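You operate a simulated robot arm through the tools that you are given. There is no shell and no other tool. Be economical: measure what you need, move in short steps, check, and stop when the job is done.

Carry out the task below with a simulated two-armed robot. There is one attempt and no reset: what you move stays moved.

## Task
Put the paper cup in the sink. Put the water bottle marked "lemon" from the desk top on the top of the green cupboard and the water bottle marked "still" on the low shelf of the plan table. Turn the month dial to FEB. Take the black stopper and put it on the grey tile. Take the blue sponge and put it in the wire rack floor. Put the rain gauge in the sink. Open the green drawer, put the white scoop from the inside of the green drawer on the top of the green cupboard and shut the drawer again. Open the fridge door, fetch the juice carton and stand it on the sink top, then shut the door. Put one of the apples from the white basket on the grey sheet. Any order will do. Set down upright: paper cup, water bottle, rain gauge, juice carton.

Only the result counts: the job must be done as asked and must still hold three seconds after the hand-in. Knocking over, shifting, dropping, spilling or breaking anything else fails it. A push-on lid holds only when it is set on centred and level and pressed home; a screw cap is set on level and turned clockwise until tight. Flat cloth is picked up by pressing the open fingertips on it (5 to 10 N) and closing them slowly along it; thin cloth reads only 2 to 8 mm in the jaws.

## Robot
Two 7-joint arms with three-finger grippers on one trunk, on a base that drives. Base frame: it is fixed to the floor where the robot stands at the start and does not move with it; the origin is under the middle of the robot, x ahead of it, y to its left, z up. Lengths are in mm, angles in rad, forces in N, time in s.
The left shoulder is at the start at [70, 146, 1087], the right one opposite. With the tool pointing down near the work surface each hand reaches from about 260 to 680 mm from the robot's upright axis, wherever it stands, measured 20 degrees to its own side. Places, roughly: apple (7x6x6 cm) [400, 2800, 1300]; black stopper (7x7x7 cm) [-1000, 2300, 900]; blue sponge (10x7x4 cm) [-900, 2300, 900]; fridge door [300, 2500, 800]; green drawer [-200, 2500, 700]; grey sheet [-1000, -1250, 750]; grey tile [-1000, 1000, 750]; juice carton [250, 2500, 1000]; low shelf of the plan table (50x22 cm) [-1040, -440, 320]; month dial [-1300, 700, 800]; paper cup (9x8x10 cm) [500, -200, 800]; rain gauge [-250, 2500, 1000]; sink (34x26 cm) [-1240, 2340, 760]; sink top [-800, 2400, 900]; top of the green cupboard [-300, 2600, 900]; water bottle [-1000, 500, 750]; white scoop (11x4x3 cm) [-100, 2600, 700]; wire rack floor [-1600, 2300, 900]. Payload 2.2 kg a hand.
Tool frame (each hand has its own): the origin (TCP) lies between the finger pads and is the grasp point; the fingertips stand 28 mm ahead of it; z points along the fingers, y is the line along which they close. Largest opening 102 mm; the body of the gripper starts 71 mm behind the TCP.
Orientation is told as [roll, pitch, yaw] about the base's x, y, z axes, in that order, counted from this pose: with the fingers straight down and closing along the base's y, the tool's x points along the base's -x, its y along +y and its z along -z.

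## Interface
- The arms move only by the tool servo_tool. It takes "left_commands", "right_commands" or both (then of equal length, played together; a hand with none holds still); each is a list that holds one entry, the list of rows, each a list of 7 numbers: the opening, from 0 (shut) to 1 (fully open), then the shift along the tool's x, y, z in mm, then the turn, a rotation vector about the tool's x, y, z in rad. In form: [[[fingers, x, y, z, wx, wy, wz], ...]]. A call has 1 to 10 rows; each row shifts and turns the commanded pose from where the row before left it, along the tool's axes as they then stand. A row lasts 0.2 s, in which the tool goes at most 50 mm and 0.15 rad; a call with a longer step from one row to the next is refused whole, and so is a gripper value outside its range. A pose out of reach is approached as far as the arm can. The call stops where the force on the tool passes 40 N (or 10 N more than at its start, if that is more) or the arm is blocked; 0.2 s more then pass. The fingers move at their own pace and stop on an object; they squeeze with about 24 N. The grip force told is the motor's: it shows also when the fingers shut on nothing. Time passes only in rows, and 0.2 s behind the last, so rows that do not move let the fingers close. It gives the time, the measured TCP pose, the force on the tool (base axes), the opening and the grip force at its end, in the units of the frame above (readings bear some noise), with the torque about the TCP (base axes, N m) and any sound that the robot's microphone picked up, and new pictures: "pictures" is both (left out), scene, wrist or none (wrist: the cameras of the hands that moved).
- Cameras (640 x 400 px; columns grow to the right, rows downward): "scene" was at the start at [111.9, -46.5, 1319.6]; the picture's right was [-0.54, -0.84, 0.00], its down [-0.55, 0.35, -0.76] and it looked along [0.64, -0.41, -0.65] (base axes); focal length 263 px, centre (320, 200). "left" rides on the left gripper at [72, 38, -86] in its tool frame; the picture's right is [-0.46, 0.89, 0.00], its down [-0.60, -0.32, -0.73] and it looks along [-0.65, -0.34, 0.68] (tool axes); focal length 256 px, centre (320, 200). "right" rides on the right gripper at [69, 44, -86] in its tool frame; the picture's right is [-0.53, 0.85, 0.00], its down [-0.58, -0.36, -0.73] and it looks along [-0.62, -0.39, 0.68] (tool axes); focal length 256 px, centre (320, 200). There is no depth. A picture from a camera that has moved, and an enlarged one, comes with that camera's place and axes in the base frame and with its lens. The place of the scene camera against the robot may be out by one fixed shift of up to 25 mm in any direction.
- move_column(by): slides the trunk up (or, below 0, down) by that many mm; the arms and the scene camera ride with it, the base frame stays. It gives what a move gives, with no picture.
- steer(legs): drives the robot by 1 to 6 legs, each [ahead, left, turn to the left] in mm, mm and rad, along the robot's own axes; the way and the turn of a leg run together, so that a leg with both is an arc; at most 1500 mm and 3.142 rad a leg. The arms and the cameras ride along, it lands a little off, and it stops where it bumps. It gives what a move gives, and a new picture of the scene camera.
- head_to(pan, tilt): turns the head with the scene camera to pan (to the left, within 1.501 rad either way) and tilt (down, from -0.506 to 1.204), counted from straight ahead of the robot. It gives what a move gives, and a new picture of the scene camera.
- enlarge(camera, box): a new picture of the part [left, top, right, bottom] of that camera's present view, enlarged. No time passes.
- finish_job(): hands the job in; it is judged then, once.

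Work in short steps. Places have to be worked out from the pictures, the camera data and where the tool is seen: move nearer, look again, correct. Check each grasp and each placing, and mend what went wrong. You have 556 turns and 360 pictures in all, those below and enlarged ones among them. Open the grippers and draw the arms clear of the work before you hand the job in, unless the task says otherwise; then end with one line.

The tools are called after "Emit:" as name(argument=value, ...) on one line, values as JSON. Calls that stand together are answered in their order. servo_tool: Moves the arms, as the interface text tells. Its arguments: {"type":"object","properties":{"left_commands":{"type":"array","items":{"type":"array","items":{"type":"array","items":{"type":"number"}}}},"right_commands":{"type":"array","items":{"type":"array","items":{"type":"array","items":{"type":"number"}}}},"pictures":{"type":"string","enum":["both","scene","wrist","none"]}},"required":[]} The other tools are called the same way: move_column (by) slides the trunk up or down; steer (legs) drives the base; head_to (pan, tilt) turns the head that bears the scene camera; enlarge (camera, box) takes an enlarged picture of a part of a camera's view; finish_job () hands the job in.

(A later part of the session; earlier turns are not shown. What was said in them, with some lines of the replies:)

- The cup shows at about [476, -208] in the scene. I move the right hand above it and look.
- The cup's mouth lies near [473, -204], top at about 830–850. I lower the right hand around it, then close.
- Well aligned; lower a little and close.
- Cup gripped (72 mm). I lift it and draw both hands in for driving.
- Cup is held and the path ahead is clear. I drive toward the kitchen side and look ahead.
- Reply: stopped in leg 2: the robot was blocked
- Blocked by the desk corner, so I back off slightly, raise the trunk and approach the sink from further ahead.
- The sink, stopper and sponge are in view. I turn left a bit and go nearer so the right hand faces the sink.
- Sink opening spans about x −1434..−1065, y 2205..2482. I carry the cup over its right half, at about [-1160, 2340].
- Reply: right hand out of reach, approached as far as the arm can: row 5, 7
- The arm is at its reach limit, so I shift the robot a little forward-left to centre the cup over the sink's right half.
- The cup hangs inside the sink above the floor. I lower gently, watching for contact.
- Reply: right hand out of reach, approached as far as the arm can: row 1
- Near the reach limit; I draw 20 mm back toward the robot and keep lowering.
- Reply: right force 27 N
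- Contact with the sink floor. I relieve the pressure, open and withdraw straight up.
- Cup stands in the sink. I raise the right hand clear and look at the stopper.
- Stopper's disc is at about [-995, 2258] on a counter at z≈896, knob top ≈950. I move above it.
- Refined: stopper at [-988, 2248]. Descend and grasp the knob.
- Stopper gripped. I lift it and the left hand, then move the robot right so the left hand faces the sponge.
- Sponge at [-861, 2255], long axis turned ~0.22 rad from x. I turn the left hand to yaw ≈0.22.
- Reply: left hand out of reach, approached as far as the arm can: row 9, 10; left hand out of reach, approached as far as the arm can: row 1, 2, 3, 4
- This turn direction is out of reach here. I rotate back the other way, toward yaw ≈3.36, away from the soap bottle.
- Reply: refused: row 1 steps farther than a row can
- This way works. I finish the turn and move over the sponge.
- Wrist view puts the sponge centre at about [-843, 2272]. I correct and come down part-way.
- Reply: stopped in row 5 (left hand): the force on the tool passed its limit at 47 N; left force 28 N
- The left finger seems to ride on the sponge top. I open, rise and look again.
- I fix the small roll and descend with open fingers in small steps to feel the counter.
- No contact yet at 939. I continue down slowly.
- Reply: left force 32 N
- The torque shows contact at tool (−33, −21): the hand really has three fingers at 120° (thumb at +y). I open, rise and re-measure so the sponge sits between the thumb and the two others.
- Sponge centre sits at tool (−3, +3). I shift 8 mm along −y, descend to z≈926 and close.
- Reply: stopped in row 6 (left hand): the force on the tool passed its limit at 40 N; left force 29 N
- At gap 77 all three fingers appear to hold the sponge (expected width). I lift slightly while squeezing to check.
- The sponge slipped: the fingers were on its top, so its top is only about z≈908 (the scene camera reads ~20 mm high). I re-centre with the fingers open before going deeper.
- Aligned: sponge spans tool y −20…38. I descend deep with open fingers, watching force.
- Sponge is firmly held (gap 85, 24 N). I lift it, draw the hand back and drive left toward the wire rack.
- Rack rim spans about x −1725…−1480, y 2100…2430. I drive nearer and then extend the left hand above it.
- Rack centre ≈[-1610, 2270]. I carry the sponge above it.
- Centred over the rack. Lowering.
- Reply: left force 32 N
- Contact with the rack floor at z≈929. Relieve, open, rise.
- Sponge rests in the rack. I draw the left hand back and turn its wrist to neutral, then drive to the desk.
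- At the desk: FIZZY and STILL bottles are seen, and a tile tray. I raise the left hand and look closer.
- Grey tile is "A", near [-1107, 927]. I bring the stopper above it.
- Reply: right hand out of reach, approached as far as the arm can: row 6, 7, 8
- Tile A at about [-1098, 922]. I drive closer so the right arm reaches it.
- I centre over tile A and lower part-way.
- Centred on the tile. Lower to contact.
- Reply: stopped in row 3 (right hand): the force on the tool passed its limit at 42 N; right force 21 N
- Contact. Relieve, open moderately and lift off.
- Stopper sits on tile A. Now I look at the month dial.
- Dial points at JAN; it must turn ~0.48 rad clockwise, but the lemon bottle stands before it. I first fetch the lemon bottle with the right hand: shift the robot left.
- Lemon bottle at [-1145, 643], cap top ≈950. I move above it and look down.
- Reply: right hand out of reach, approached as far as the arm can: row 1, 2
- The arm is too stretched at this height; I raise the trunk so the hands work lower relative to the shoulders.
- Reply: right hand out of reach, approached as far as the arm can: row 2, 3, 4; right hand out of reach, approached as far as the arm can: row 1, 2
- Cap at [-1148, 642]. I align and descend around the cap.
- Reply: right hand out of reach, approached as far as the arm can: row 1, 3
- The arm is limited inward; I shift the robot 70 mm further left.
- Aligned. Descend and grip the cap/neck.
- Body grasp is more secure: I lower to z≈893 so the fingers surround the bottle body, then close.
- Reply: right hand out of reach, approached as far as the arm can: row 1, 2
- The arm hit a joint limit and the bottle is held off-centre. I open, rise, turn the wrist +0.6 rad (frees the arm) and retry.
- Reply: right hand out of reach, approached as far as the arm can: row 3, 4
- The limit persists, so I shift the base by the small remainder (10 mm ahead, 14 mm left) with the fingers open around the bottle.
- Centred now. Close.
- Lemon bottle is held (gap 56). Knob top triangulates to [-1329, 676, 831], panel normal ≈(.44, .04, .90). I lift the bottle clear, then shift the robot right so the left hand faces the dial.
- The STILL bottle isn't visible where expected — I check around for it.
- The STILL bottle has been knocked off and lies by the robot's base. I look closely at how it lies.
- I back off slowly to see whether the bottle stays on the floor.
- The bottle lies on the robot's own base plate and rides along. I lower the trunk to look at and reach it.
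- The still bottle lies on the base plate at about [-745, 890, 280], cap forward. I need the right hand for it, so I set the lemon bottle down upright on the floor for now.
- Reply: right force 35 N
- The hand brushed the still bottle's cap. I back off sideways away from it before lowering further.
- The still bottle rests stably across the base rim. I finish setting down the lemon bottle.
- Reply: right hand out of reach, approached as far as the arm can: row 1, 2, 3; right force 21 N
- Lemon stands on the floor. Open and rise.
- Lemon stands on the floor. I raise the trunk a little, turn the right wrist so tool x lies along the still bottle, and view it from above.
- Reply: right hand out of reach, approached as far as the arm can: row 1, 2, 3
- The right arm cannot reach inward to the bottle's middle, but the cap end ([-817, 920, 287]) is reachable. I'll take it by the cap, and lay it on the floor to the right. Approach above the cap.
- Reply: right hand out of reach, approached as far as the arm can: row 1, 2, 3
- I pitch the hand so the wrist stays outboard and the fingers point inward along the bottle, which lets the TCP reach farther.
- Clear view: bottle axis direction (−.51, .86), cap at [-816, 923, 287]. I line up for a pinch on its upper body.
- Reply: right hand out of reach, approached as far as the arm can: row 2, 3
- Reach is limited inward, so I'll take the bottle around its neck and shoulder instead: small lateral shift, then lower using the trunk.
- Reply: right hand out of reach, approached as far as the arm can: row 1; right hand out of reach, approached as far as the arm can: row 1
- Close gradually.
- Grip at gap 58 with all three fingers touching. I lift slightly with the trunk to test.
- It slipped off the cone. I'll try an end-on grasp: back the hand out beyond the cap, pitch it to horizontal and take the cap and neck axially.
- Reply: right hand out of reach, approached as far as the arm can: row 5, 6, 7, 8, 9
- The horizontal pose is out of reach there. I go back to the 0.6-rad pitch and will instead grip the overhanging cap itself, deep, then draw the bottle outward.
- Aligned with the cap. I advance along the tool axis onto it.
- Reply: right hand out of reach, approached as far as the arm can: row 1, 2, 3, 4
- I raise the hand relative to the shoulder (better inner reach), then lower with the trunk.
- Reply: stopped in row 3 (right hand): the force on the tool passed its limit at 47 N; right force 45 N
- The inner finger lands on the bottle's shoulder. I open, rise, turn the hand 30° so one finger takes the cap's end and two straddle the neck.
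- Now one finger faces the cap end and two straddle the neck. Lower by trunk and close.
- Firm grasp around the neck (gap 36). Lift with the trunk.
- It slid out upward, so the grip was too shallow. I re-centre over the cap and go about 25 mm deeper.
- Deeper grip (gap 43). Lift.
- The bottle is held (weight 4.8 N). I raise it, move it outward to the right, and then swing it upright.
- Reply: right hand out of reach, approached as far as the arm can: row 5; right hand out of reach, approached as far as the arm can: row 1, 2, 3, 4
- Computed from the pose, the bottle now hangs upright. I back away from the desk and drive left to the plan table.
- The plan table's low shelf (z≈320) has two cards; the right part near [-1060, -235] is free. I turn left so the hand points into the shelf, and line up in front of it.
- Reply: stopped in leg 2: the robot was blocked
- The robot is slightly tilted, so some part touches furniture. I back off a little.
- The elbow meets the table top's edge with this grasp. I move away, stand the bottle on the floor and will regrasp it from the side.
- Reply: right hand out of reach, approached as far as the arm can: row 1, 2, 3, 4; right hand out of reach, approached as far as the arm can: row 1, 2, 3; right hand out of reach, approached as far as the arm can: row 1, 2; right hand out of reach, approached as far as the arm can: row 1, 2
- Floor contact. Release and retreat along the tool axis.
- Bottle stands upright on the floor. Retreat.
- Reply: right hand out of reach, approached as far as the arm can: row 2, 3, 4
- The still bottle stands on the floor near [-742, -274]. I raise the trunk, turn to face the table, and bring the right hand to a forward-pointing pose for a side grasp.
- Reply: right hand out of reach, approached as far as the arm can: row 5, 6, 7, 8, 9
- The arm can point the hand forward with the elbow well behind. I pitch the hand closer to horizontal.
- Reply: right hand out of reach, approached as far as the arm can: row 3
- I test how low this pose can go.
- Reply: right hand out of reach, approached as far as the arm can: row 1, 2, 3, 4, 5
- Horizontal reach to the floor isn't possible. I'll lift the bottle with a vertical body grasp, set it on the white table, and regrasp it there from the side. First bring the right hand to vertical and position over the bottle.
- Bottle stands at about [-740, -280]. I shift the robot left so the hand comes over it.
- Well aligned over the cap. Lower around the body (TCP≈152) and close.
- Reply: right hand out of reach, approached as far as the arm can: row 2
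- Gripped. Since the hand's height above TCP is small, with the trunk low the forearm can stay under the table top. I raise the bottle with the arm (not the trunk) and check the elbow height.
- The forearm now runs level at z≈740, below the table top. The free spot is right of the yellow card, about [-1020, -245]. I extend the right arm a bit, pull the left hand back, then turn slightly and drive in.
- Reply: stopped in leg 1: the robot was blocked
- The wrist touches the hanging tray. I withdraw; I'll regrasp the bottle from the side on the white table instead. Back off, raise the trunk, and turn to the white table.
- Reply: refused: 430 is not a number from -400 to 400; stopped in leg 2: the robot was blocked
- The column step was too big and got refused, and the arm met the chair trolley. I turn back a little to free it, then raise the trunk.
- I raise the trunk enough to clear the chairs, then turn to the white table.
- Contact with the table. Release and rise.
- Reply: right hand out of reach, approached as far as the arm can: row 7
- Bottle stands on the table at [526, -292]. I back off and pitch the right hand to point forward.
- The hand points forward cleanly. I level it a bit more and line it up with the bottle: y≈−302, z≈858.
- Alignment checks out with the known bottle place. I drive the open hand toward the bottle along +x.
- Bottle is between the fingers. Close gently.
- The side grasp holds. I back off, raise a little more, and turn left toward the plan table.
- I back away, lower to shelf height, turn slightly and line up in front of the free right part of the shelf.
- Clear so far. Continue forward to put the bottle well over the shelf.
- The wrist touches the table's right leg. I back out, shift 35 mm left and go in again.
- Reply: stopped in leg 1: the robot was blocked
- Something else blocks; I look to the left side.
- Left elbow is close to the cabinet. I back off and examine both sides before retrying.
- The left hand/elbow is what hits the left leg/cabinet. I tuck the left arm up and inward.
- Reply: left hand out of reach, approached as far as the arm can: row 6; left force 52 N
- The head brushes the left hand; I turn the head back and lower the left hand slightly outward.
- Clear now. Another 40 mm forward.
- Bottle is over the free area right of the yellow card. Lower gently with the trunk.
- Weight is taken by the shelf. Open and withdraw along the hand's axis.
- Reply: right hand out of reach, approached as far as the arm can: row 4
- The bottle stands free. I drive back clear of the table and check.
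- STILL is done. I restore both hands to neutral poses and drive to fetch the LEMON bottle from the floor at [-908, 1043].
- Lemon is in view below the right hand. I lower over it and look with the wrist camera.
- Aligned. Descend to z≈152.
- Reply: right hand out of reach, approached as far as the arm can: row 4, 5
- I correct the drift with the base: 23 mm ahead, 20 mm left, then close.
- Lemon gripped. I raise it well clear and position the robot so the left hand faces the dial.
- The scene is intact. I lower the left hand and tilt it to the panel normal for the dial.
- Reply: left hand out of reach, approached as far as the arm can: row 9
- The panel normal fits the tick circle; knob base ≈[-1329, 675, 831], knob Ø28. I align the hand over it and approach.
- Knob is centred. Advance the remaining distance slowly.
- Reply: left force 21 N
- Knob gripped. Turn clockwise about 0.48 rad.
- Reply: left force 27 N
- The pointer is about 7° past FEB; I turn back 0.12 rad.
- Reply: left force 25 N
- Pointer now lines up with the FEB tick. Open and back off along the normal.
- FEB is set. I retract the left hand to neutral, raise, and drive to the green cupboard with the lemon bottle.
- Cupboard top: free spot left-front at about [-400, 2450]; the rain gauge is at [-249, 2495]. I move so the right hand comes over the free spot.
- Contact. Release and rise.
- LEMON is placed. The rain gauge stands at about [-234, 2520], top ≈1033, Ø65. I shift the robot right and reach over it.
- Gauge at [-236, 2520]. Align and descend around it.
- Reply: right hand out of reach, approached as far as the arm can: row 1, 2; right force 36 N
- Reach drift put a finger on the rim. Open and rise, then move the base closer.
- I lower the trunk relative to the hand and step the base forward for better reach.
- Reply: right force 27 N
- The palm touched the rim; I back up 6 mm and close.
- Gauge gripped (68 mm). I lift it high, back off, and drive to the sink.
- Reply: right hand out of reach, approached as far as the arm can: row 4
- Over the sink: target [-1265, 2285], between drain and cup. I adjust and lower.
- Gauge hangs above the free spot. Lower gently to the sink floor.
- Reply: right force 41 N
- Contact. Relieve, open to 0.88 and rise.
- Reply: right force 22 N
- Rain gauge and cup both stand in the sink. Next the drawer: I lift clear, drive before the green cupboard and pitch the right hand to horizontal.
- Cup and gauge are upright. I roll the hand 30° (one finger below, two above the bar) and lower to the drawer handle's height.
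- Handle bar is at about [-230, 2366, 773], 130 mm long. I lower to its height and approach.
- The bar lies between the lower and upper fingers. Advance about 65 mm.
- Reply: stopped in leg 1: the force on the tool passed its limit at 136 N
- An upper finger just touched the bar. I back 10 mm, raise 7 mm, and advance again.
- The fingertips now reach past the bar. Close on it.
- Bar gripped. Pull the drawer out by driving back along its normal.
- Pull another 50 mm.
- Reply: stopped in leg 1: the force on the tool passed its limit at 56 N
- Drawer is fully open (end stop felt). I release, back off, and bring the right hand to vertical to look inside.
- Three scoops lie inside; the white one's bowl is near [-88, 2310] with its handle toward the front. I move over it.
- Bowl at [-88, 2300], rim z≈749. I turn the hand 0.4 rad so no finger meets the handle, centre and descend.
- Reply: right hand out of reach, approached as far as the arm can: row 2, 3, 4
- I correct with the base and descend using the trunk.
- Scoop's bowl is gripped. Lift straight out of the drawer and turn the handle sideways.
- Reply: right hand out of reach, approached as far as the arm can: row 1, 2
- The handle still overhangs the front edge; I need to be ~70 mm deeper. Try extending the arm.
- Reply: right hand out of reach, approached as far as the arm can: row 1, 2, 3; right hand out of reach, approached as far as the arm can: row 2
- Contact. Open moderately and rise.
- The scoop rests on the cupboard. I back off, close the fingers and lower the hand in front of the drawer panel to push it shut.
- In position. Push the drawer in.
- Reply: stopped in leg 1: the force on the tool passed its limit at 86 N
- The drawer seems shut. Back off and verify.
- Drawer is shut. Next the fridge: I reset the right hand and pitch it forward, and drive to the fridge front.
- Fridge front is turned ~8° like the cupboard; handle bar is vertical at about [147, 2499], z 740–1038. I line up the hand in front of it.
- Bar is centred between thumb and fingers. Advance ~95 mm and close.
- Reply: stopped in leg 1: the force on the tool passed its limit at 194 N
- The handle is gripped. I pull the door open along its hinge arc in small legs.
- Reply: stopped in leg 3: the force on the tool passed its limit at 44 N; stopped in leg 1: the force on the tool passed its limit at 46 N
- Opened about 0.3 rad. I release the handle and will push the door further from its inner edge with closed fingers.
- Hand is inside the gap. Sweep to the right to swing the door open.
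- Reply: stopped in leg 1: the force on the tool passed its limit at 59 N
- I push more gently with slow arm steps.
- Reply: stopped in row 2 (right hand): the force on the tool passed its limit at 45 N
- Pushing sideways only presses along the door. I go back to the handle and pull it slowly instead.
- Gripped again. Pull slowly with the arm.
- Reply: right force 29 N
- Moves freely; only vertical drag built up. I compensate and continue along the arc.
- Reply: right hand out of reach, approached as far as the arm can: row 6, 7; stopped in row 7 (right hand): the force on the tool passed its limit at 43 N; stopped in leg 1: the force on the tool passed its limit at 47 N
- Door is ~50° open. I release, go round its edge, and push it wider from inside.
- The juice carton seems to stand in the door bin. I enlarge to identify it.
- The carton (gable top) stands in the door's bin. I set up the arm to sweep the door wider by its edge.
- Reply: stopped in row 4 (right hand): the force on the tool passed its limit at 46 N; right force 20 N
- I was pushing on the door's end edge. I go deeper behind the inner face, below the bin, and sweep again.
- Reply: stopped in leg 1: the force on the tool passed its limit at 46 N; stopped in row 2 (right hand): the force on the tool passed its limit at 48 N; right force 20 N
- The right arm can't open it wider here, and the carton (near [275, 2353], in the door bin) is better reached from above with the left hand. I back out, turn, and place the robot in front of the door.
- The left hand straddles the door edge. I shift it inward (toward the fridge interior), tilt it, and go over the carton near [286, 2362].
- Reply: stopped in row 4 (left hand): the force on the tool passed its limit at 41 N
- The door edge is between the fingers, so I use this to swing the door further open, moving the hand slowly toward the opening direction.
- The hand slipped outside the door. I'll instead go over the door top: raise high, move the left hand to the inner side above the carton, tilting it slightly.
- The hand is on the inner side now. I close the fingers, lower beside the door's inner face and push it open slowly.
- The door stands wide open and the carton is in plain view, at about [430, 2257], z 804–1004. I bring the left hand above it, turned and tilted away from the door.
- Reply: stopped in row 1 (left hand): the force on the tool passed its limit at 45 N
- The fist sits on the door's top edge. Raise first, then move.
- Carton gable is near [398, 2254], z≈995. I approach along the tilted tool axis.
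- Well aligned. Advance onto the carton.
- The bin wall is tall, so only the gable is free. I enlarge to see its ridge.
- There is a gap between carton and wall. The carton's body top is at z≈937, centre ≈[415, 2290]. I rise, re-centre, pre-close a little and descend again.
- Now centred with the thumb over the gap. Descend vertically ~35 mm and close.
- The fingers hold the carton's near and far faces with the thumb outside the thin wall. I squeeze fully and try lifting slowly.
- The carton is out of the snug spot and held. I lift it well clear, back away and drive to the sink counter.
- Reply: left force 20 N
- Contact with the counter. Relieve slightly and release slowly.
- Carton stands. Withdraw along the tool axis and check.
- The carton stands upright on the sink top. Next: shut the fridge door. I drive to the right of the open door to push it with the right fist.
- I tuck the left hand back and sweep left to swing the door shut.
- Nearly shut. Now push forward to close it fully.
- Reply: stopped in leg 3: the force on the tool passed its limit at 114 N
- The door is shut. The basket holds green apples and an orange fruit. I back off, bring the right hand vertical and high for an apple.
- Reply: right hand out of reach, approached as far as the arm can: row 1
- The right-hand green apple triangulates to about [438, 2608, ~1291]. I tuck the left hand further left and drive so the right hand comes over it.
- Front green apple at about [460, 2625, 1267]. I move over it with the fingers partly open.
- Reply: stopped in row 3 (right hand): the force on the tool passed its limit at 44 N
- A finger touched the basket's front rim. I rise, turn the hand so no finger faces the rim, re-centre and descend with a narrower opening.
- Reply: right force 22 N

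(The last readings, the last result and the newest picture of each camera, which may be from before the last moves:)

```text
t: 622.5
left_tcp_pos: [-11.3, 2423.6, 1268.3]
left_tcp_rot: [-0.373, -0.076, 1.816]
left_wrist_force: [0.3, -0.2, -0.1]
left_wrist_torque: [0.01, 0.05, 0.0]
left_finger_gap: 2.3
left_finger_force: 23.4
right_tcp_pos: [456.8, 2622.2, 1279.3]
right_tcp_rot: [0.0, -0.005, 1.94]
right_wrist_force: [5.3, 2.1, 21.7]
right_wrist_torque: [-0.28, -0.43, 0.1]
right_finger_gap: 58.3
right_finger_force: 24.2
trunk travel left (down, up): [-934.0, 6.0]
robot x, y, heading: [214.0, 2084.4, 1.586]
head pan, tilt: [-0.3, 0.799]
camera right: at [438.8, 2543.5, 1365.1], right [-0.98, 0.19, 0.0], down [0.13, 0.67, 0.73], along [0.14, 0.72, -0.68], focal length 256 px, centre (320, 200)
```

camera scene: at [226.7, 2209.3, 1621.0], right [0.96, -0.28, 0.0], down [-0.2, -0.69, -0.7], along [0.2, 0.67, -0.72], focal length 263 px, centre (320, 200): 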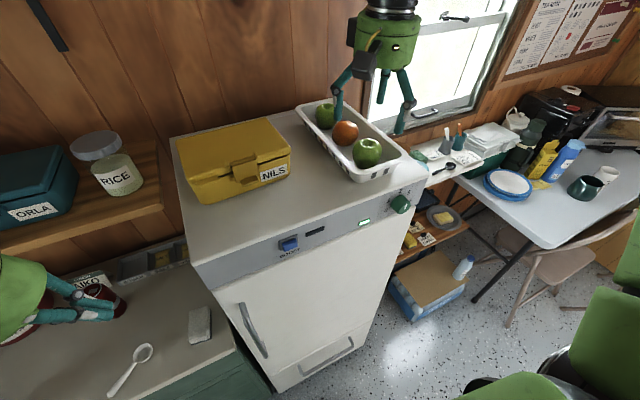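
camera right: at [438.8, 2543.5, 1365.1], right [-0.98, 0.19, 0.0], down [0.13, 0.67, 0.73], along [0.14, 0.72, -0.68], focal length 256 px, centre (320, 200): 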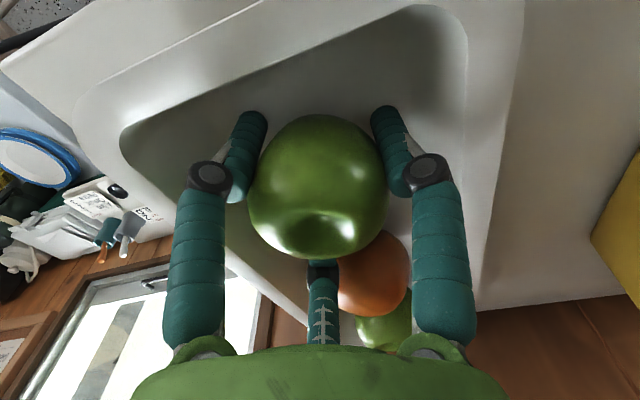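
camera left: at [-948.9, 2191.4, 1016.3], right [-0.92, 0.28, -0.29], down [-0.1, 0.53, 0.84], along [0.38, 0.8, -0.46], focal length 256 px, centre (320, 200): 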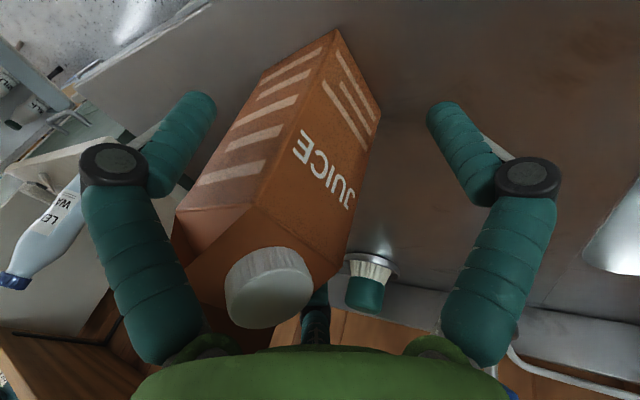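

Apple gripped. Lift.

Emit:
servo_tool(right_commands=[[[0.4, 0, 0, -10, 0, 0, 0], [0.4, 0, 0, -30, 0, 0, 0], [0.4, 0, 0, -40, 0, 0, 0], [0.4, 0, 0, -40, 0, 0, 0]]], pictures="wrist")

```text
t: 623.5
left_tcp_pos: [-11.1, 2426.4, 1268.3]
left_tcp_rot: [-0.372, -0.073, 1.816]
left_wrist_force: [0.6, 0.0, -0.3]
left_wrist_torque: [0.0, 0.01, -0.01]
left_finger_gap: 2.4
left_finger_force: 23.8
right_tcp_pos: [455.2, 2626.0, 1397.4]
right_tcp_rot: [0.003, 0.004, 1.94]
right_wrist_force: [-0.1, -0.4, -2.4]
right_wrist_torque: [-0.03, 0.02, -0.04]
right_finger_gap: 58.1
right_finger_force: 24.1
trunk travel left (down, up): [-934.0, 6.0]
robot x, y, heading: [213.6, 2085.5, 1.583]
head pan, tilt: [-0.3, 0.799]
camera right: at [439.1, 2547.7, 1482.2], right [-0.98, 0.19, 0.0], down [0.13, 0.67, 0.73], along [0.14, 0.71, -0.69], focal length 256 px, centre (320, 200)
```

right: 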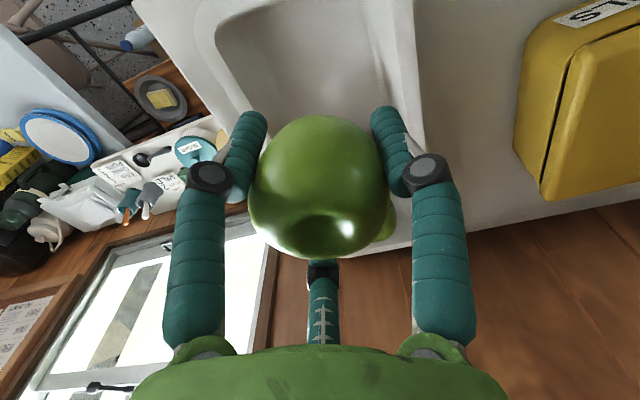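

Apple held. I drive with high arms to the grey sheet area, facing −x.

Emit:
steer(legs=[[-400, 0, 0], [0, 0, 1.56], [380, 0, 0], [0, 1450, 0], [0, 1400, 0]])

```text
t: 645.2
left_tcp_pos: [-526.8, -1383.6, 1267.8]
left_tcp_rot: [-0.373, -0.075, -2.922]
left_wrist_force: [-0.8, -0.4, 0.7]
left_wrist_torque: [0.02, 0.0, 0.01]
left_finger_gap: 2.2
left_finger_force: 24.1
right_tcp_pos: [-713.5, -911.3, 1397.0]
right_tcp_rot: [0.002, 0.002, -2.8]
right_wrist_force: [0.3, -0.1, -2.5]
right_wrist_torque: [-0.03, -0.02, -0.01]
right_finger_gap: 58.3
right_finger_force: 24.1
trunk travel left (down, up): [-934.0, 6.0]
robot x, y, heading: [-182.1, -1173.3, 3.126]
head pan, tilt: [-0.3, 0.799]
camera scene: at [-317.6, -1143.5, 1620.7], right [0.31, 0.95, 0.0], down [0.68, -0.22, -0.7], along [-0.66, 0.21, -0.72], focal length 263 px, centre (320, 200)
```

scene: 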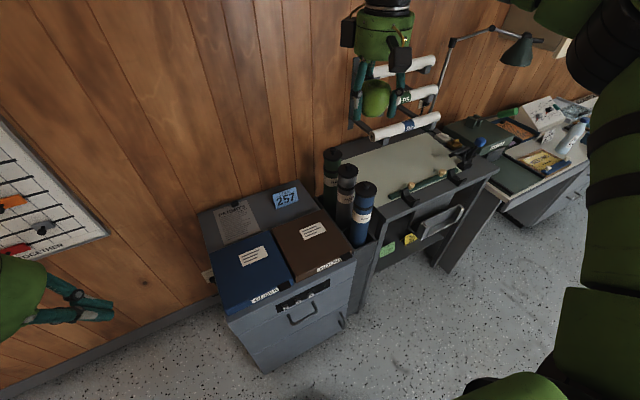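

The grey sheet lies on the cabinet top near [-1057, -1257]. I move so the right hand can reach it.

Emit:
steer(legs=[[0, 362, 0], [300, 0, 0]])

Emit:
move_column(by=-250)

Emit:
servo_tool(right_commands=[[[0.4, 0, 0, 40, 0, 0, 0], [0.4, 0, 0, 40, 0, 0, 0]]], pictures="wrist")

```text
t: 649.2
left_tcp_pos: [-804.6, -1742.4, 1264.7]
left_tcp_rot: [-0.372, -0.068, -2.924]
left_wrist_force: [-0.7, 0.2, 0.9]
left_wrist_torque: [-0.02, -0.07, -0.02]
left_finger_gap: 2.1
left_finger_force: 23.7
right_tcp_pos: [-991.0, -1268.5, 1393.9]
right_tcp_rot: [0.004, 0.005, -2.799]
right_wrist_force: [-0.8, -0.1, -1.1]
right_wrist_torque: [0.01, -0.08, -0.04]
right_finger_gap: 58.2
right_finger_force: 24.1
trunk travel left (down, up): [-934.0, 6.0]
robot x, y, heading: [-454.1, -1524.2, 3.128]
head pan, tilt: [-0.3, 0.799]
camera scene: at [-597.0, -1501.5, 1619.8], right [0.31, 0.95, 0.0], down [0.69, -0.22, -0.69], along [-0.66, 0.22, -0.72], focal length 263 px, centre (320, 200)
```

scene: 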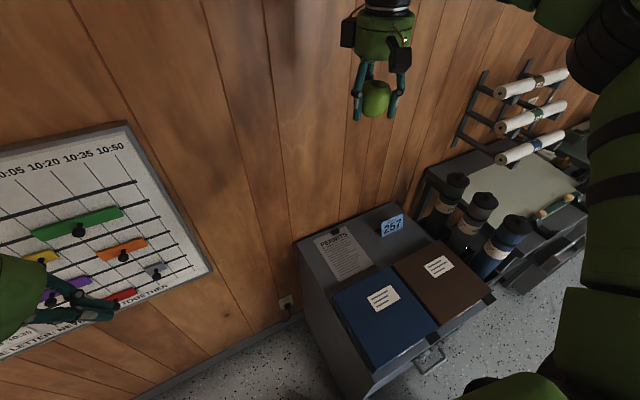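

```text
t: 651.8
left_tcp_pos: [-798.2, -1742.7, 1018.4]
left_tcp_rot: [-0.372, -0.075, -2.923]
left_wrist_force: [-0.3, 0.2, 0.2]
left_wrist_torque: [0.0, -0.02, 0.02]
left_finger_gap: 2.4
left_finger_force: 24.1
right_tcp_pos: [-983.9, -1268.7, 1146.0]
right_tcp_rot: [0.002, 0.001, -2.8]
right_wrist_force: [0.4, 0.3, -2.3]
right_wrist_torque: [-0.02, 0.02, -0.02]
right_finger_gap: 58.0
right_finger_force: 23.7
trunk travel left (down, up): [-684.0, 256.0]
robot x, y, heading: [-454.5, -1530.2, 3.126]
head pan, tilt: [-0.3, 0.799]
```

```text
t: 652.4
left_tcp_pos: [-797.7, -1741.9, 1017.7]
left_tcp_rot: [-0.371, -0.072, -2.922]
left_wrist_force: [-0.8, 0.6, 0.4]
left_wrist_torque: [0.0, -0.02, 0.01]
left_finger_gap: 2.2
left_finger_force: 23.5
right_tcp_pos: [-984.6, -1269.2, 1065.4]
right_tcp_rot: [0.003, 0.003, -2.798]
right_wrist_force: [0.8, -0.1, -1.0]
right_wrist_torque: [-0.03, -0.02, -0.01]
right_finger_gap: 58.0
right_finger_force: 23.9
trunk travel left (down, up): [-684.0, 256.0]
robot x, y, heading: [-453.3, -1526.0, 3.125]
head pan, tilt: [-0.3, 0.799]
camera right: at [-906.4, -1285.2, 1151.3], right [-0.22, -0.98, 0.0], down [-0.67, 0.15, 0.73], along [-0.71, 0.16, -0.68], focal length 256 px, centre (320, 200)
```

right: 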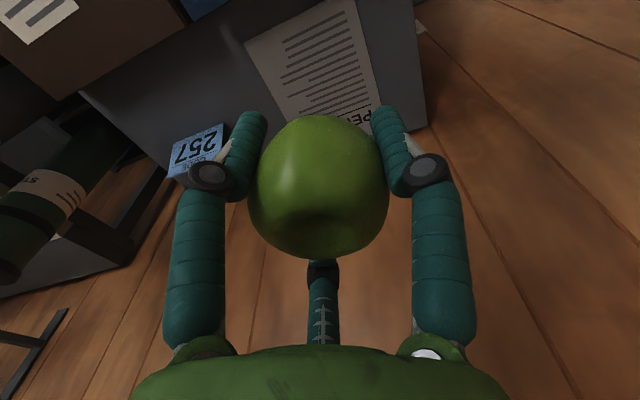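

I centre over the sheet (≈[-1035, -1256]) and lower.

Emit:
servo_tool(right_commands=[[[0.4, -21, -15, 20, 0, 0, 0], [0.4, -22, -14, 20, 0, 0, 0]]], pictures="none")

Emit:
move_column(by=-130)

Emit:
servo_tool(right_commands=[[[0.4, 0, 0, 0, 0, 0, 0]]], pictures="wrist")

```text
t: 653.0
left_tcp_pos: [-799.4, -1741.4, 1017.9]
left_tcp_rot: [-0.372, -0.073, -2.922]
left_wrist_force: [-0.8, 0.6, -0.3]
left_wrist_torque: [-0.01, -0.02, 0.0]
left_finger_gap: 2.1
left_finger_force: 24.0
right_tcp_pos: [-1033.4, -1252.2, 1022.9]
right_tcp_rot: [0.001, -0.001, -2.802]
right_wrist_force: [0.2, 0.0, -1.6]
right_wrist_torque: [-0.01, -0.02, 0.0]
right_finger_gap: 58.3
right_finger_force: 23.7
right hand out of reach, approached as far as the arm can: row 2
trunk travel left (down, up): [-684.0, 256.0]
robot x, y, heading: [-453.0, -1525.1, 3.131]
head pan, tilt: [-0.3, 0.799]
```

```text
t: 654.6
left_tcp_pos: [-798.1, -1742.1, 887.8]
left_tcp_rot: [-0.372, -0.076, -2.923]
left_wrist_force: [0.2, -0.7, 0.8]
left_wrist_torque: [0.01, 0.03, -0.01]
left_finger_gap: 1.9
left_finger_force: 24.2
right_tcp_pos: [-1031.3, -1253.5, 894.5]
right_tcp_rot: [0.001, 0.0, -2.8]
right_wrist_force: [0.7, 0.2, -1.6]
right_wrist_torque: [0.02, -0.02, -0.03]
right_finger_gap: 58.2
right_finger_force: 24.4
trunk travel left (down, up): [-554.0, 386.0]
robot x, y, heading: [-453.8, -1524.8, 3.127]
head pan, tilt: [-0.3, 0.799]
```

```text
t: 655.0
left_tcp_pos: [-798.3, -1741.5, 889.0]
left_tcp_rot: [-0.372, -0.074, -2.923]
left_wrist_force: [0.2, 0.0, 0.8]
left_wrist_torque: [0.01, -0.02, -0.01]
left_finger_gap: 2.0
left_finger_force: 24.0
right_tcp_pos: [-1030.3, -1252.5, 894.8]
right_tcp_rot: [0.001, 0.001, -2.802]
right_wrist_force: [-0.8, -0.6, -0.5]
right_wrist_torque: [-0.01, -0.02, 0.01]
right_finger_gap: 57.8
right_finger_force: 24.0
trunk travel left (down, up): [-554.0, 386.0]
robot x, y, heading: [-451.2, -1526.7, 3.125]
head pan, tilt: [-0.3, 0.799]
camera right: at [-952.8, -1270.2, 981.4], right [-0.22, -0.98, 0.0], down [-0.67, 0.15, 0.73], along [-0.71, 0.16, -0.68], focal length 256 px, centre (320, 200)
```

right: 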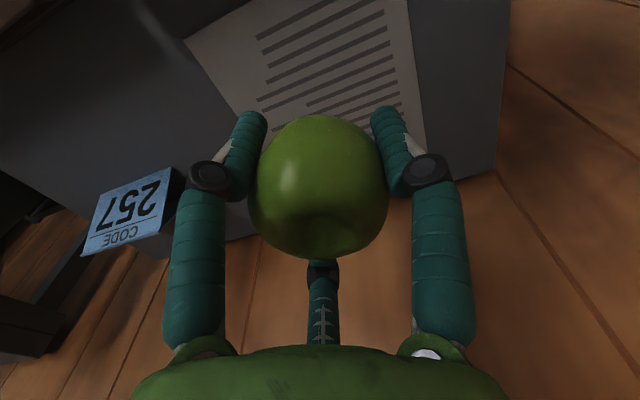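

The apple is over the sheet. Lower to contact.

Emit:
move_column(by=-50)

Emit:
servo_tool(right_commands=[[[0.4, 0, 0, 6, 0, 0, 0], [0.4, 0, 0, 5, 0, 0, 0], [0.4, 0, 0, 5, 0, 0, 0]]], pictures="none")

```text
t: 655.9
left_tcp_pos: [-798.8, -1741.8, 838.0]
left_tcp_rot: [-0.371, -0.076, -2.923]
left_wrist_force: [-0.8, -0.3, 0.1]
left_wrist_torque: [-0.02, -0.01, 0.01]
left_finger_gap: 2.2
left_finger_force: 23.7
right_tcp_pos: [-1030.8, -1252.3, 846.2]
right_tcp_rot: [0.001, -0.002, -2.801]
right_wrist_force: [0.1, -0.1, -0.7]
right_wrist_torque: [-0.02, 0.04, 0.0]
right_finger_gap: 58.1
right_finger_force: 23.9
trunk travel left (down, up): [-504.0, 436.0]
robot x, y, heading: [-449.6, -1522.7, 3.128]
head pan, tilt: [-0.3, 0.799]
```

```text
t: 656.7
left_tcp_pos: [-798.1, -1742.0, 837.6]
left_tcp_rot: [-0.371, -0.071, -2.922]
left_wrist_force: [-0.9, 0.0, -0.3]
left_wrist_torque: [0.0, -0.04, 0.02]
left_finger_gap: 2.2
left_finger_force: 23.8
right_tcp_pos: [-1030.5, -1253.1, 829.7]
right_tcp_rot: [0.001, 0.0, -2.801]
right_wrist_force: [0.1, 0.9, -1.7]
right_wrist_torque: [-0.04, -0.01, 0.01]
right_finger_gap: 58.2
right_finger_force: 24.6
trunk travel left (down, up): [-504.0, 436.0]
robot x, y, heading: [-452.2, -1527.5, 3.127]
head pan, tilt: [-0.3, 0.799]
```

Emit:
servo_tool(right_commands=[[[0.4, 0, 0, 5, 0, 0, 0], [0.4, 0, 0, 4, 0, 0, 0], [0.4, 0, 0, 4, 0, 0, 0], [0.4, 0, 0, 4, 0, 0, 0], [0.4, 0, 0, 4, 0, 0, 0]]], pictures="none")

```text
t: 657.9
left_tcp_pos: [-797.5, -1741.1, 837.8]
left_tcp_rot: [-0.372, -0.072, -2.924]
left_wrist_force: [0.1, 0.5, 0.1]
left_wrist_torque: [-0.02, -0.02, -0.04]
left_finger_gap: 2.2
left_finger_force: 24.5
right_tcp_pos: [-1029.4, -1252.3, 808.1]
right_tcp_rot: [0.002, -0.001, -2.801]
right_wrist_force: [-0.1, 0.2, -1.8]
right_wrist_torque: [0.0, -0.03, 0.03]
right_finger_gap: 58.3
right_finger_force: 24.0
trunk travel left (down, up): [-504.0, 436.0]
robot x, y, heading: [-449.9, -1526.7, 3.129]
head pan, tilt: [-0.3, 0.799]
```

Emit:
servo_tool(right_commands=[[[0.4, 0, 0, 4, 0, 0, 0], [0.4, 0, 0, 4, 0, 0, 0], [0.4, 0, 0, 4, 0, 0, 0], [0.4, 0, 0, 4, 0, 0, 0], [0.4, 0, 0, 4, 0, 0, 0]]], pictures="wrist")

```text
t: 658.7
left_tcp_pos: [-795.6, -1742.4, 838.8]
left_tcp_rot: [-0.374, -0.076, -2.923]
left_wrist_force: [0.8, 0.3, -1.0]
left_wrist_torque: [-0.01, -0.01, 0.0]
left_finger_gap: 2.3
left_finger_force: 23.9
right_tcp_pos: [-1027.8, -1253.0, 809.2]
right_tcp_rot: [-0.004, -0.022, -2.801]
right_wrist_force: [5.8, 0.4, 16.8]
right_wrist_torque: [0.28, -0.57, -0.11]
right_finger_gap: 58.0
right_finger_force: 23.8
right hand out of reach, approached as far as the arm can: row 3
trunk travel left (down, up): [-504.0, 436.0]
robot x, y, heading: [-450.5, -1524.2, 3.126]
head pan, tilt: [-0.3, 0.799]
stopped in row 4 (right hand): the force on the tool passed its limit at 43 N (the readings are from after the stop); the commanded pose is now the measured one
camera right: at [-949.2, -1269.7, 892.3], right [-0.22, -0.98, 0.01], down [-0.65, 0.15, 0.75], along [-0.73, 0.16, -0.67], focal length 256 px, centre (320, 200)
```

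right: 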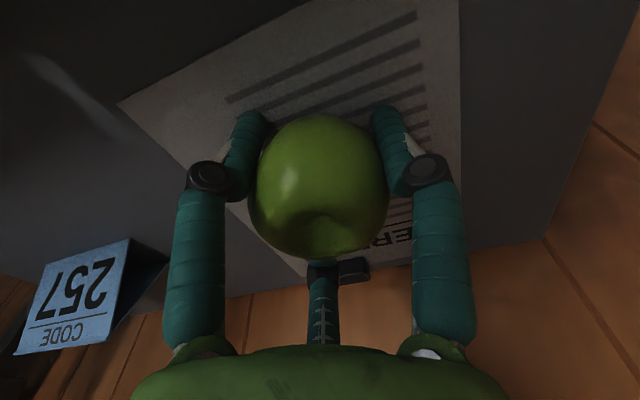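

Contact on the sheet. Open gently and rise.

Emit:
servo_tool(right_commands=[[[0.45, 0, 0, -1, 0, 0, 0], [0.6, 0, 0, 0, 0, 0, 0], [0.65, 0, 0, 0, 0, 0, 0], [0.75, 0, 0, 0, 0, 0, 0], [0.85, 0, 0, 0, 0, 0, 0], [0.85, 0, 0, -20, 0, 0, 0], [0.9, 0, 0, -40, 0, 0, 0], [0.9, 0, 0, -45, 0, 0, 0], [0.9, 0, 0, -45, 0, 0, 0]]], pictures="wrist")

```text
t: 660.7
left_tcp_pos: [-796.7, -1742.6, 838.3]
left_tcp_rot: [-0.372, -0.074, -2.924]
left_wrist_force: [0.2, 0.6, -0.3]
left_wrist_torque: [-0.02, 0.0, 0.0]
left_finger_gap: 2.3
left_finger_force: 24.4
right_tcp_pos: [-1020.5, -1248.6, 942.3]
right_tcp_rot: [-0.005, -0.02, -2.8]
right_wrist_force: [-0.2, 0.0, -0.3]
right_wrist_torque: [-0.03, 0.02, -0.03]
right_finger_gap: 91.8
right_finger_force: 0.1
right hand out of reach, approached as far as the arm can: row 9
trunk travel left (down, up): [-504.0, 436.0]
robot x, y, heading: [-455.3, -1528.2, 3.126]
head pan, tilt: [-0.3, 0.799]
camera right: at [-940.7, -1266.3, 1026.2], right [-0.22, -0.97, 0.01], down [-0.65, 0.15, 0.74], along [-0.73, 0.16, -0.67], focal length 256 px, centre (320, 200)
```

right: 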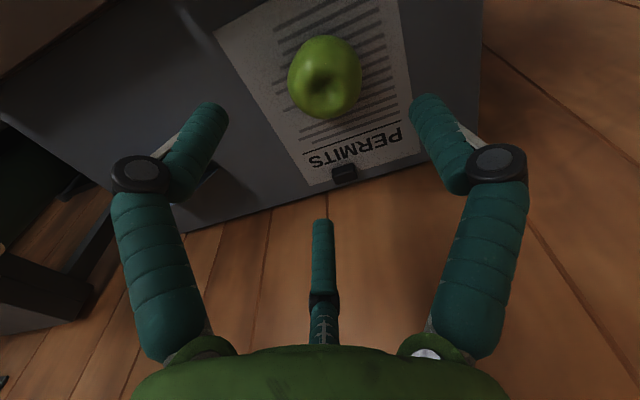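

The apple rests on the grey sheet. I raise, back away and check the cabinet top.

Emit:
move_column(by=250)

Emit:
steer(legs=[[-300, 0, 0]])

```text
t: 663.3
left_tcp_pos: [-798.8, -1741.8, 1087.7]
left_tcp_rot: [-0.371, -0.073, -2.923]
left_wrist_force: [-0.3, 0.3, -0.7]
left_wrist_torque: [0.03, 0.03, 0.01]
left_finger_gap: 2.1
left_finger_force: 24.0
right_tcp_pos: [-1020.9, -1250.1, 1191.9]
right_tcp_rot: [-0.004, -0.019, -2.801]
right_wrist_force: [0.3, 0.8, 0.1]
right_wrist_torque: [-0.01, 0.01, -0.05]
right_finger_gap: 91.6
right_finger_force: 0.0
trunk travel left (down, up): [-754.0, 186.0]
robot x, y, heading: [-452.5, -1525.4, 3.126]
head pan, tilt: [-0.3, 0.799]
```

```text
t: 665.3
left_tcp_pos: [-498.6, -1745.8, 1087.6]
left_tcp_rot: [-0.372, -0.073, -2.925]
left_wrist_force: [0.8, -0.4, -0.1]
left_wrist_torque: [-0.03, -0.02, -0.01]
left_finger_gap: 2.1
left_finger_force: 23.6
right_tcp_pos: [-722.4, -1253.4, 1189.3]
right_tcp_rot: [-0.003, -0.018, -2.802]
right_wrist_force: [-0.9, 0.8, -0.1]
right_wrist_torque: [0.03, -0.02, 0.01]
right_finger_gap: 91.7
right_finger_force: 0.1
trunk travel left (down, up): [-754.0, 186.0]
robot x, y, heading: [-150.4, -1531.4, 3.127]
head pan, tilt: [-0.3, 0.799]
camera scene: at [-289.8, -1506.3, 1440.5], right [0.31, 0.95, 0.0], down [0.68, -0.22, -0.7], along [-0.66, 0.22, -0.72], focal length 263 px, centre (320, 200)
```

scene: 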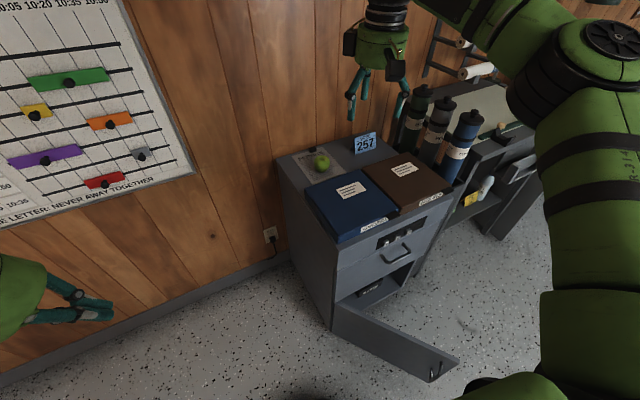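

The cabinet's lower door has swung open (caught by the base as I backed off). I'll push it shut again with the left fist: first tuck the right hand and reposition.

Emit:
servo_tool(right_commands=[[[0.5, 45, 0, 0, 0, 0, 0], [0, 45, 0, 0, 0, 0, 0], [0, 45, 0, 0, 0, 0, 0], [0, 45, 0, 0, 0, 0, 0]]], pictures="none")

Emit:
steer(legs=[[-149, -647, 0]])

Emit:
move_column(by=-400)

Emit:
move_column(by=-352)

```text
t: 666.3
left_tcp_pos: [-494.6, -1745.1, 1089.1]
left_tcp_rot: [-0.371, -0.078, -2.925]
left_wrist_force: [0.4, -0.2, 1.0]
left_wrist_torque: [-0.05, 0.02, 0.03]
left_finger_gap: 2.1
left_finger_force: 24.4
right_tcp_pos: [-548.4, -1193.4, 1188.9]
right_tcp_rot: [-0.002, -0.023, -2.805]
right_wrist_force: [0.8, 1.0, -0.7]
right_wrist_torque: [-0.03, 0.07, -0.03]
right_finger_gap: 2.2
right_finger_force: 23.8
trunk travel left (down, up): [-754.0, 186.0]
robot x, y, heading: [-154.3, -1527.0, 3.131]
head pan, tilt: [-0.3, 0.799]
```

```text
t: 670.0
left_tcp_pos: [-338.6, -1105.7, 1087.7]
left_tcp_rot: [-0.375, -0.072, -2.924]
left_wrist_force: [-0.2, -0.6, 0.0]
left_wrist_torque: [-0.01, -0.01, 0.03]
left_finger_gap: 2.2
left_finger_force: 23.9
right_tcp_pos: [-392.3, -555.4, 1188.7]
right_tcp_rot: [-0.005, -0.02, -2.803]
right_wrist_force: [-0.2, 0.7, 0.3]
right_wrist_torque: [0.03, 0.0, 0.04]
right_finger_gap: 2.0
right_finger_force: 24.4
trunk travel left (down, up): [-754.0, 186.0]
robot x, y, heading: [10.0, -889.3, 3.125]
head pan, tilt: [-0.3, 0.799]
camera scene: at [-128.5, -867.1, 1440.7], right [0.31, 0.95, 0.0], down [0.68, -0.22, -0.7], along [-0.66, 0.22, -0.72], focal length 263 px, centre (320, 200)
```

scene: 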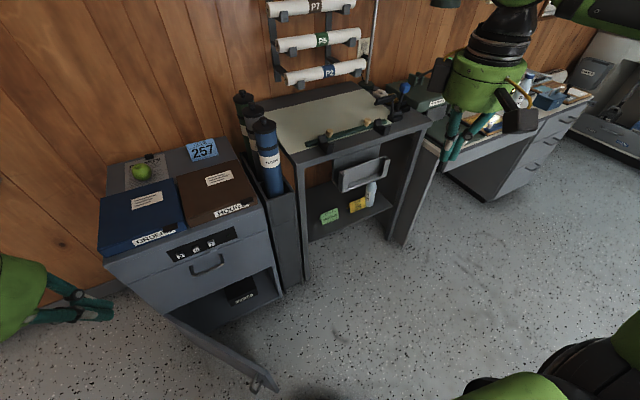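

```text
t: 673.8
left_tcp_pos: [-337.1, -1105.8, 688.3]
left_tcp_rot: [-0.373, -0.072, -2.924]
left_wrist_force: [0.1, 1.0, -0.7]
left_wrist_torque: [-0.01, 0.0, 0.01]
left_finger_gap: 2.3
left_finger_force: 23.7
right_tcp_pos: [-390.4, -554.2, 790.1]
right_tcp_rot: [-0.003, -0.019, -2.804]
right_wrist_force: [-0.1, 0.5, -0.7]
right_wrist_torque: [0.0, 0.0, -0.01]
right_finger_gap: 2.2
right_finger_force: 23.6
trunk travel left (down, up): [-354.0, 586.0]
robot x, y, heading: [10.1, -890.7, 3.123]
head pan, tilt: [-0.3, 0.799]
```

```text
t: 677.3
left_tcp_pos: [-337.0, -1105.9, 335.2]
left_tcp_rot: [-0.372, -0.073, -2.925]
left_wrist_force: [0.0, -0.1, -0.1]
left_wrist_torque: [-0.02, 0.01, 0.0]
left_finger_gap: 2.3
left_finger_force: 24.0
right_tcp_pos: [-391.6, -553.9, 436.5]
right_tcp_rot: [-0.005, -0.02, -2.803]
right_wrist_force: [0.2, 1.0, -0.3]
right_wrist_torque: [-0.05, 0.02, -0.01]
right_finger_gap: 2.1
right_finger_force: 24.0
trunk travel left (down, up): [-2.0, 938.0]
robot x, y, heading: [7.7, -892.0, 3.122]
head pan, tilt: [-0.3, 0.799]
```

I push the lower door shut in small legs.

Emit:
steer(legs=[[80, -78, 0], [100, -60, 0], [100, -32, 0], [60, -6, 0]])

```text
t: 680.6
left_tcp_pos: [-675.3, -922.7, 335.5]
left_tcp_rot: [-0.372, -0.072, -2.927]
left_wrist_force: [0.2, 0.3, 0.7]
left_wrist_torque: [0.01, -0.02, -0.02]
left_finger_gap: 2.0
left_finger_force: 24.0
right_tcp_pos: [-726.0, -371.9, 437.4]
right_tcp_rot: [-0.002, -0.019, -2.804]
right_wrist_force: [0.3, 0.0, 0.4]
right_wrist_torque: [-0.03, 0.04, 0.02]
right_finger_gap: 2.0
right_finger_force: 23.9
trunk travel left (down, up): [-2.0, 938.0]
robot x, y, heading: [-325.3, -708.1, 3.121]
head pan, tilt: [-0.3, 0.799]
camera scene: at [-464.6, -684.2, 688.7], right [0.31, 0.95, 0.0], down [0.68, -0.22, -0.7], along [-0.66, 0.22, -0.72], focal length 263 px, centre (320, 200)
```

scene: 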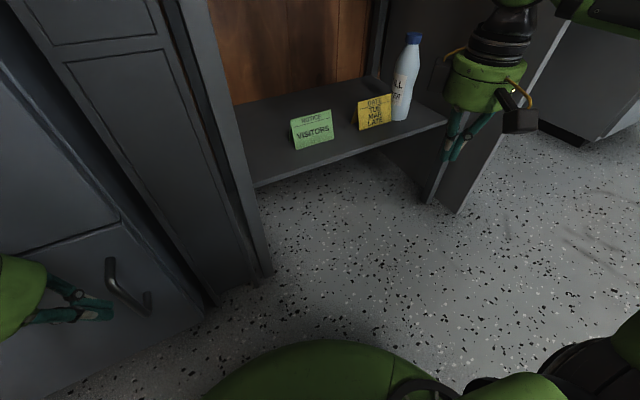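

Nearly flush; push a last bit until it stops.

Emit:
steer(legs=[[40, 0, 0]])

```text
t: 681.4
left_tcp_pos: [-679.6, -922.9, 336.7]
left_tcp_rot: [-0.362, -0.061, -2.93]
left_wrist_force: [6.1, 0.1, 2.5]
left_wrist_torque: [-0.25, 0.51, 0.27]
left_finger_gap: 2.1
left_finger_force: 24.0
right_tcp_pos: [-737.0, -372.3, 436.9]
right_tcp_rot: [-0.006, -0.019, -2.803]
right_wrist_force: [-0.1, -0.9, 0.4]
right_wrist_torque: [-0.01, 0.01, -0.03]
right_finger_gap: 2.0
right_finger_force: 24.0
trunk travel left (down, up): [-2.0, 938.0]
robot x, y, heading: [-337.2, -711.6, 3.122]
head pan, tilt: [-0.3, 0.799]
stopped in leg 1: the force on the tool passed its limit at 78 N (the readings are from after the stop); the commanded pose is now the measured one
camera scene: at [-474.6, -684.0, 688.6], right [0.31, 0.95, 0.0], down [0.68, -0.22, -0.7], along [-0.66, 0.22, -0.72], focal length 263 px, centre (320, 200)
```

scene: 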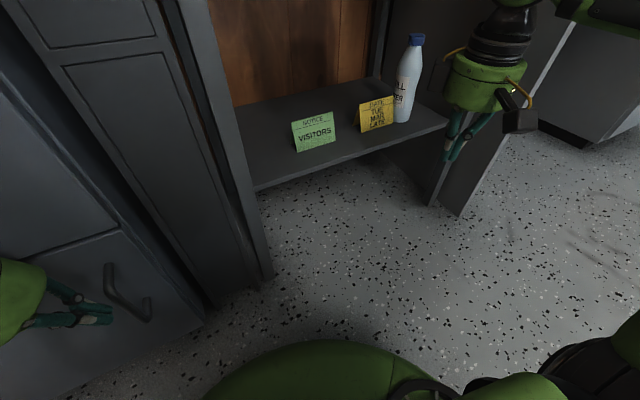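

The door is shut. Back off straight, raise, open both grippers and check once more.

Emit:
steer(legs=[[-260, 0, 0]])

Emit:
move_column(by=400)

Emit:
servo_tool(right_commands=[[[0.5, 0, 0, 0, 0, 0, 0], [1, 0, 0, 0, 0, 0, 0], [1, 0, 0, 0, 0, 0, 0]]], left_commands=[[[0.5, 0, 0, 0, 0, 0, 0], [1, 0, 0, 0, 0, 0, 0], [1, 0, 0, 0, 0, 0, 0]]], pictures="scene")

```text
t: 683.3
left_tcp_pos: [-418.8, -927.9, 335.7]
left_tcp_rot: [-0.366, -0.06, -2.927]
left_wrist_force: [0.2, 0.5, -0.4]
left_wrist_torque: [0.0, -0.03, -0.02]
left_finger_gap: 2.2
left_finger_force: 24.4
right_tcp_pos: [-479.2, -378.3, 437.1]
right_tcp_rot: [-0.004, -0.02, -2.802]
right_wrist_force: [1.1, -0.1, -0.3]
right_wrist_torque: [-0.04, 0.01, -0.01]
right_finger_gap: 2.0
right_finger_force: 24.0
trunk travel left (down, up): [-2.0, 938.0]
robot x, y, heading: [-81.3, -715.3, 3.124]
head pan, tilt: [-0.3, 0.799]
camera scene: at [-215.3, -688.7, 688.7], right [0.31, 0.95, 0.0], down [0.68, -0.22, -0.7], along [-0.66, 0.22, -0.72], focal length 263 px, centre (320, 200)
```

scene: 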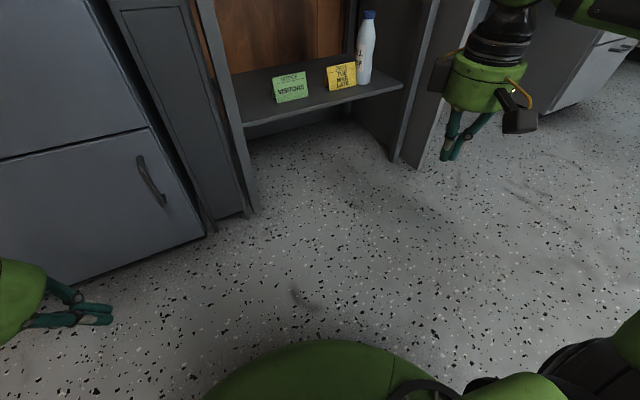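

```text
t: 687.1
left_tcp_pos: [-420.0, -928.3, 735.7]
left_tcp_rot: [-0.366, -0.061, -2.928]
left_wrist_force: [0.5, -0.1, -0.8]
left_wrist_torque: [0.01, 0.02, -0.01]
left_finger_gap: 2.2
left_finger_force: 24.2
right_tcp_pos: [-478.8, -376.6, 835.6]
right_tcp_rot: [-0.004, -0.02, -2.802]
right_wrist_force: [0.6, -1.0, -0.4]
right_wrist_torque: [-0.05, -0.02, 0.01]
right_finger_gap: 2.2
right_finger_force: 23.9
trunk travel left (down, up): [-402.0, 538.0]
robot x, y, heading: [-82.0, -711.7, 3.125]
head pan, tilt: [-0.3, 0.799]
```

```text
t: 687.9
left_tcp_pos: [-419.3, -929.1, 736.2]
left_tcp_rot: [-0.365, -0.061, -2.926]
left_wrist_force: [-0.1, 0.7, 0.5]
left_wrist_torque: [-0.01, 0.03, -0.03]
left_finger_gap: 102.0
left_finger_force: 0.0
right_tcp_pos: [-478.5, -377.6, 837.4]
right_tcp_rot: [-0.004, -0.02, -2.802]
right_wrist_force: [-0.9, 0.7, 0.4]
right_wrist_torque: [0.01, -0.02, 0.0]
right_finger_gap: 101.9
right_finger_force: 0.0
trunk travel left (down, up): [-402.0, 538.0]
robot x, y, heading: [-78.6, -709.5, 3.128]
head pan, tilt: [-0.3, 0.799]
camera scene: at [-215.3, -688.7, 1088.7], right [0.31, 0.95, 0.0], down [0.68, -0.22, -0.7], along [-0.66, 0.22, -0.72], focal length 263 px, centre (320, 200)
```

scene: 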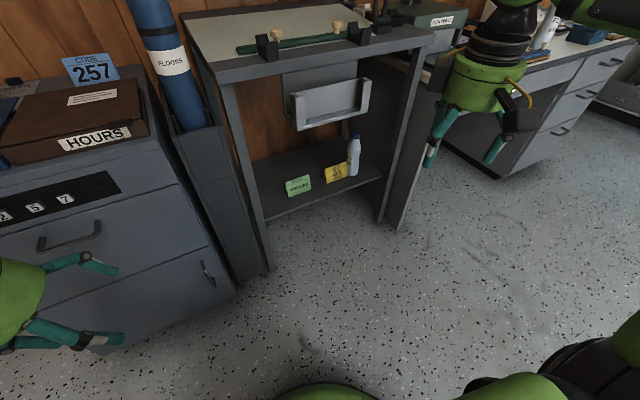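

Everything is in place: the cabinet door is shut, the apple is on the sheet, the still bottle is on the shelf, and both grippers are open and clear. I hand in.

Emit:
finish_job()

```text
The job is handed in.
```

I completed every item and handed the job in. Along the way I knocked the "still" bottle off the desk; it now stands upright on the low shelf. I also bumped the chair trolley, the plan table and a filing cabinet, whose lower door swung open and which I pushed shut again.
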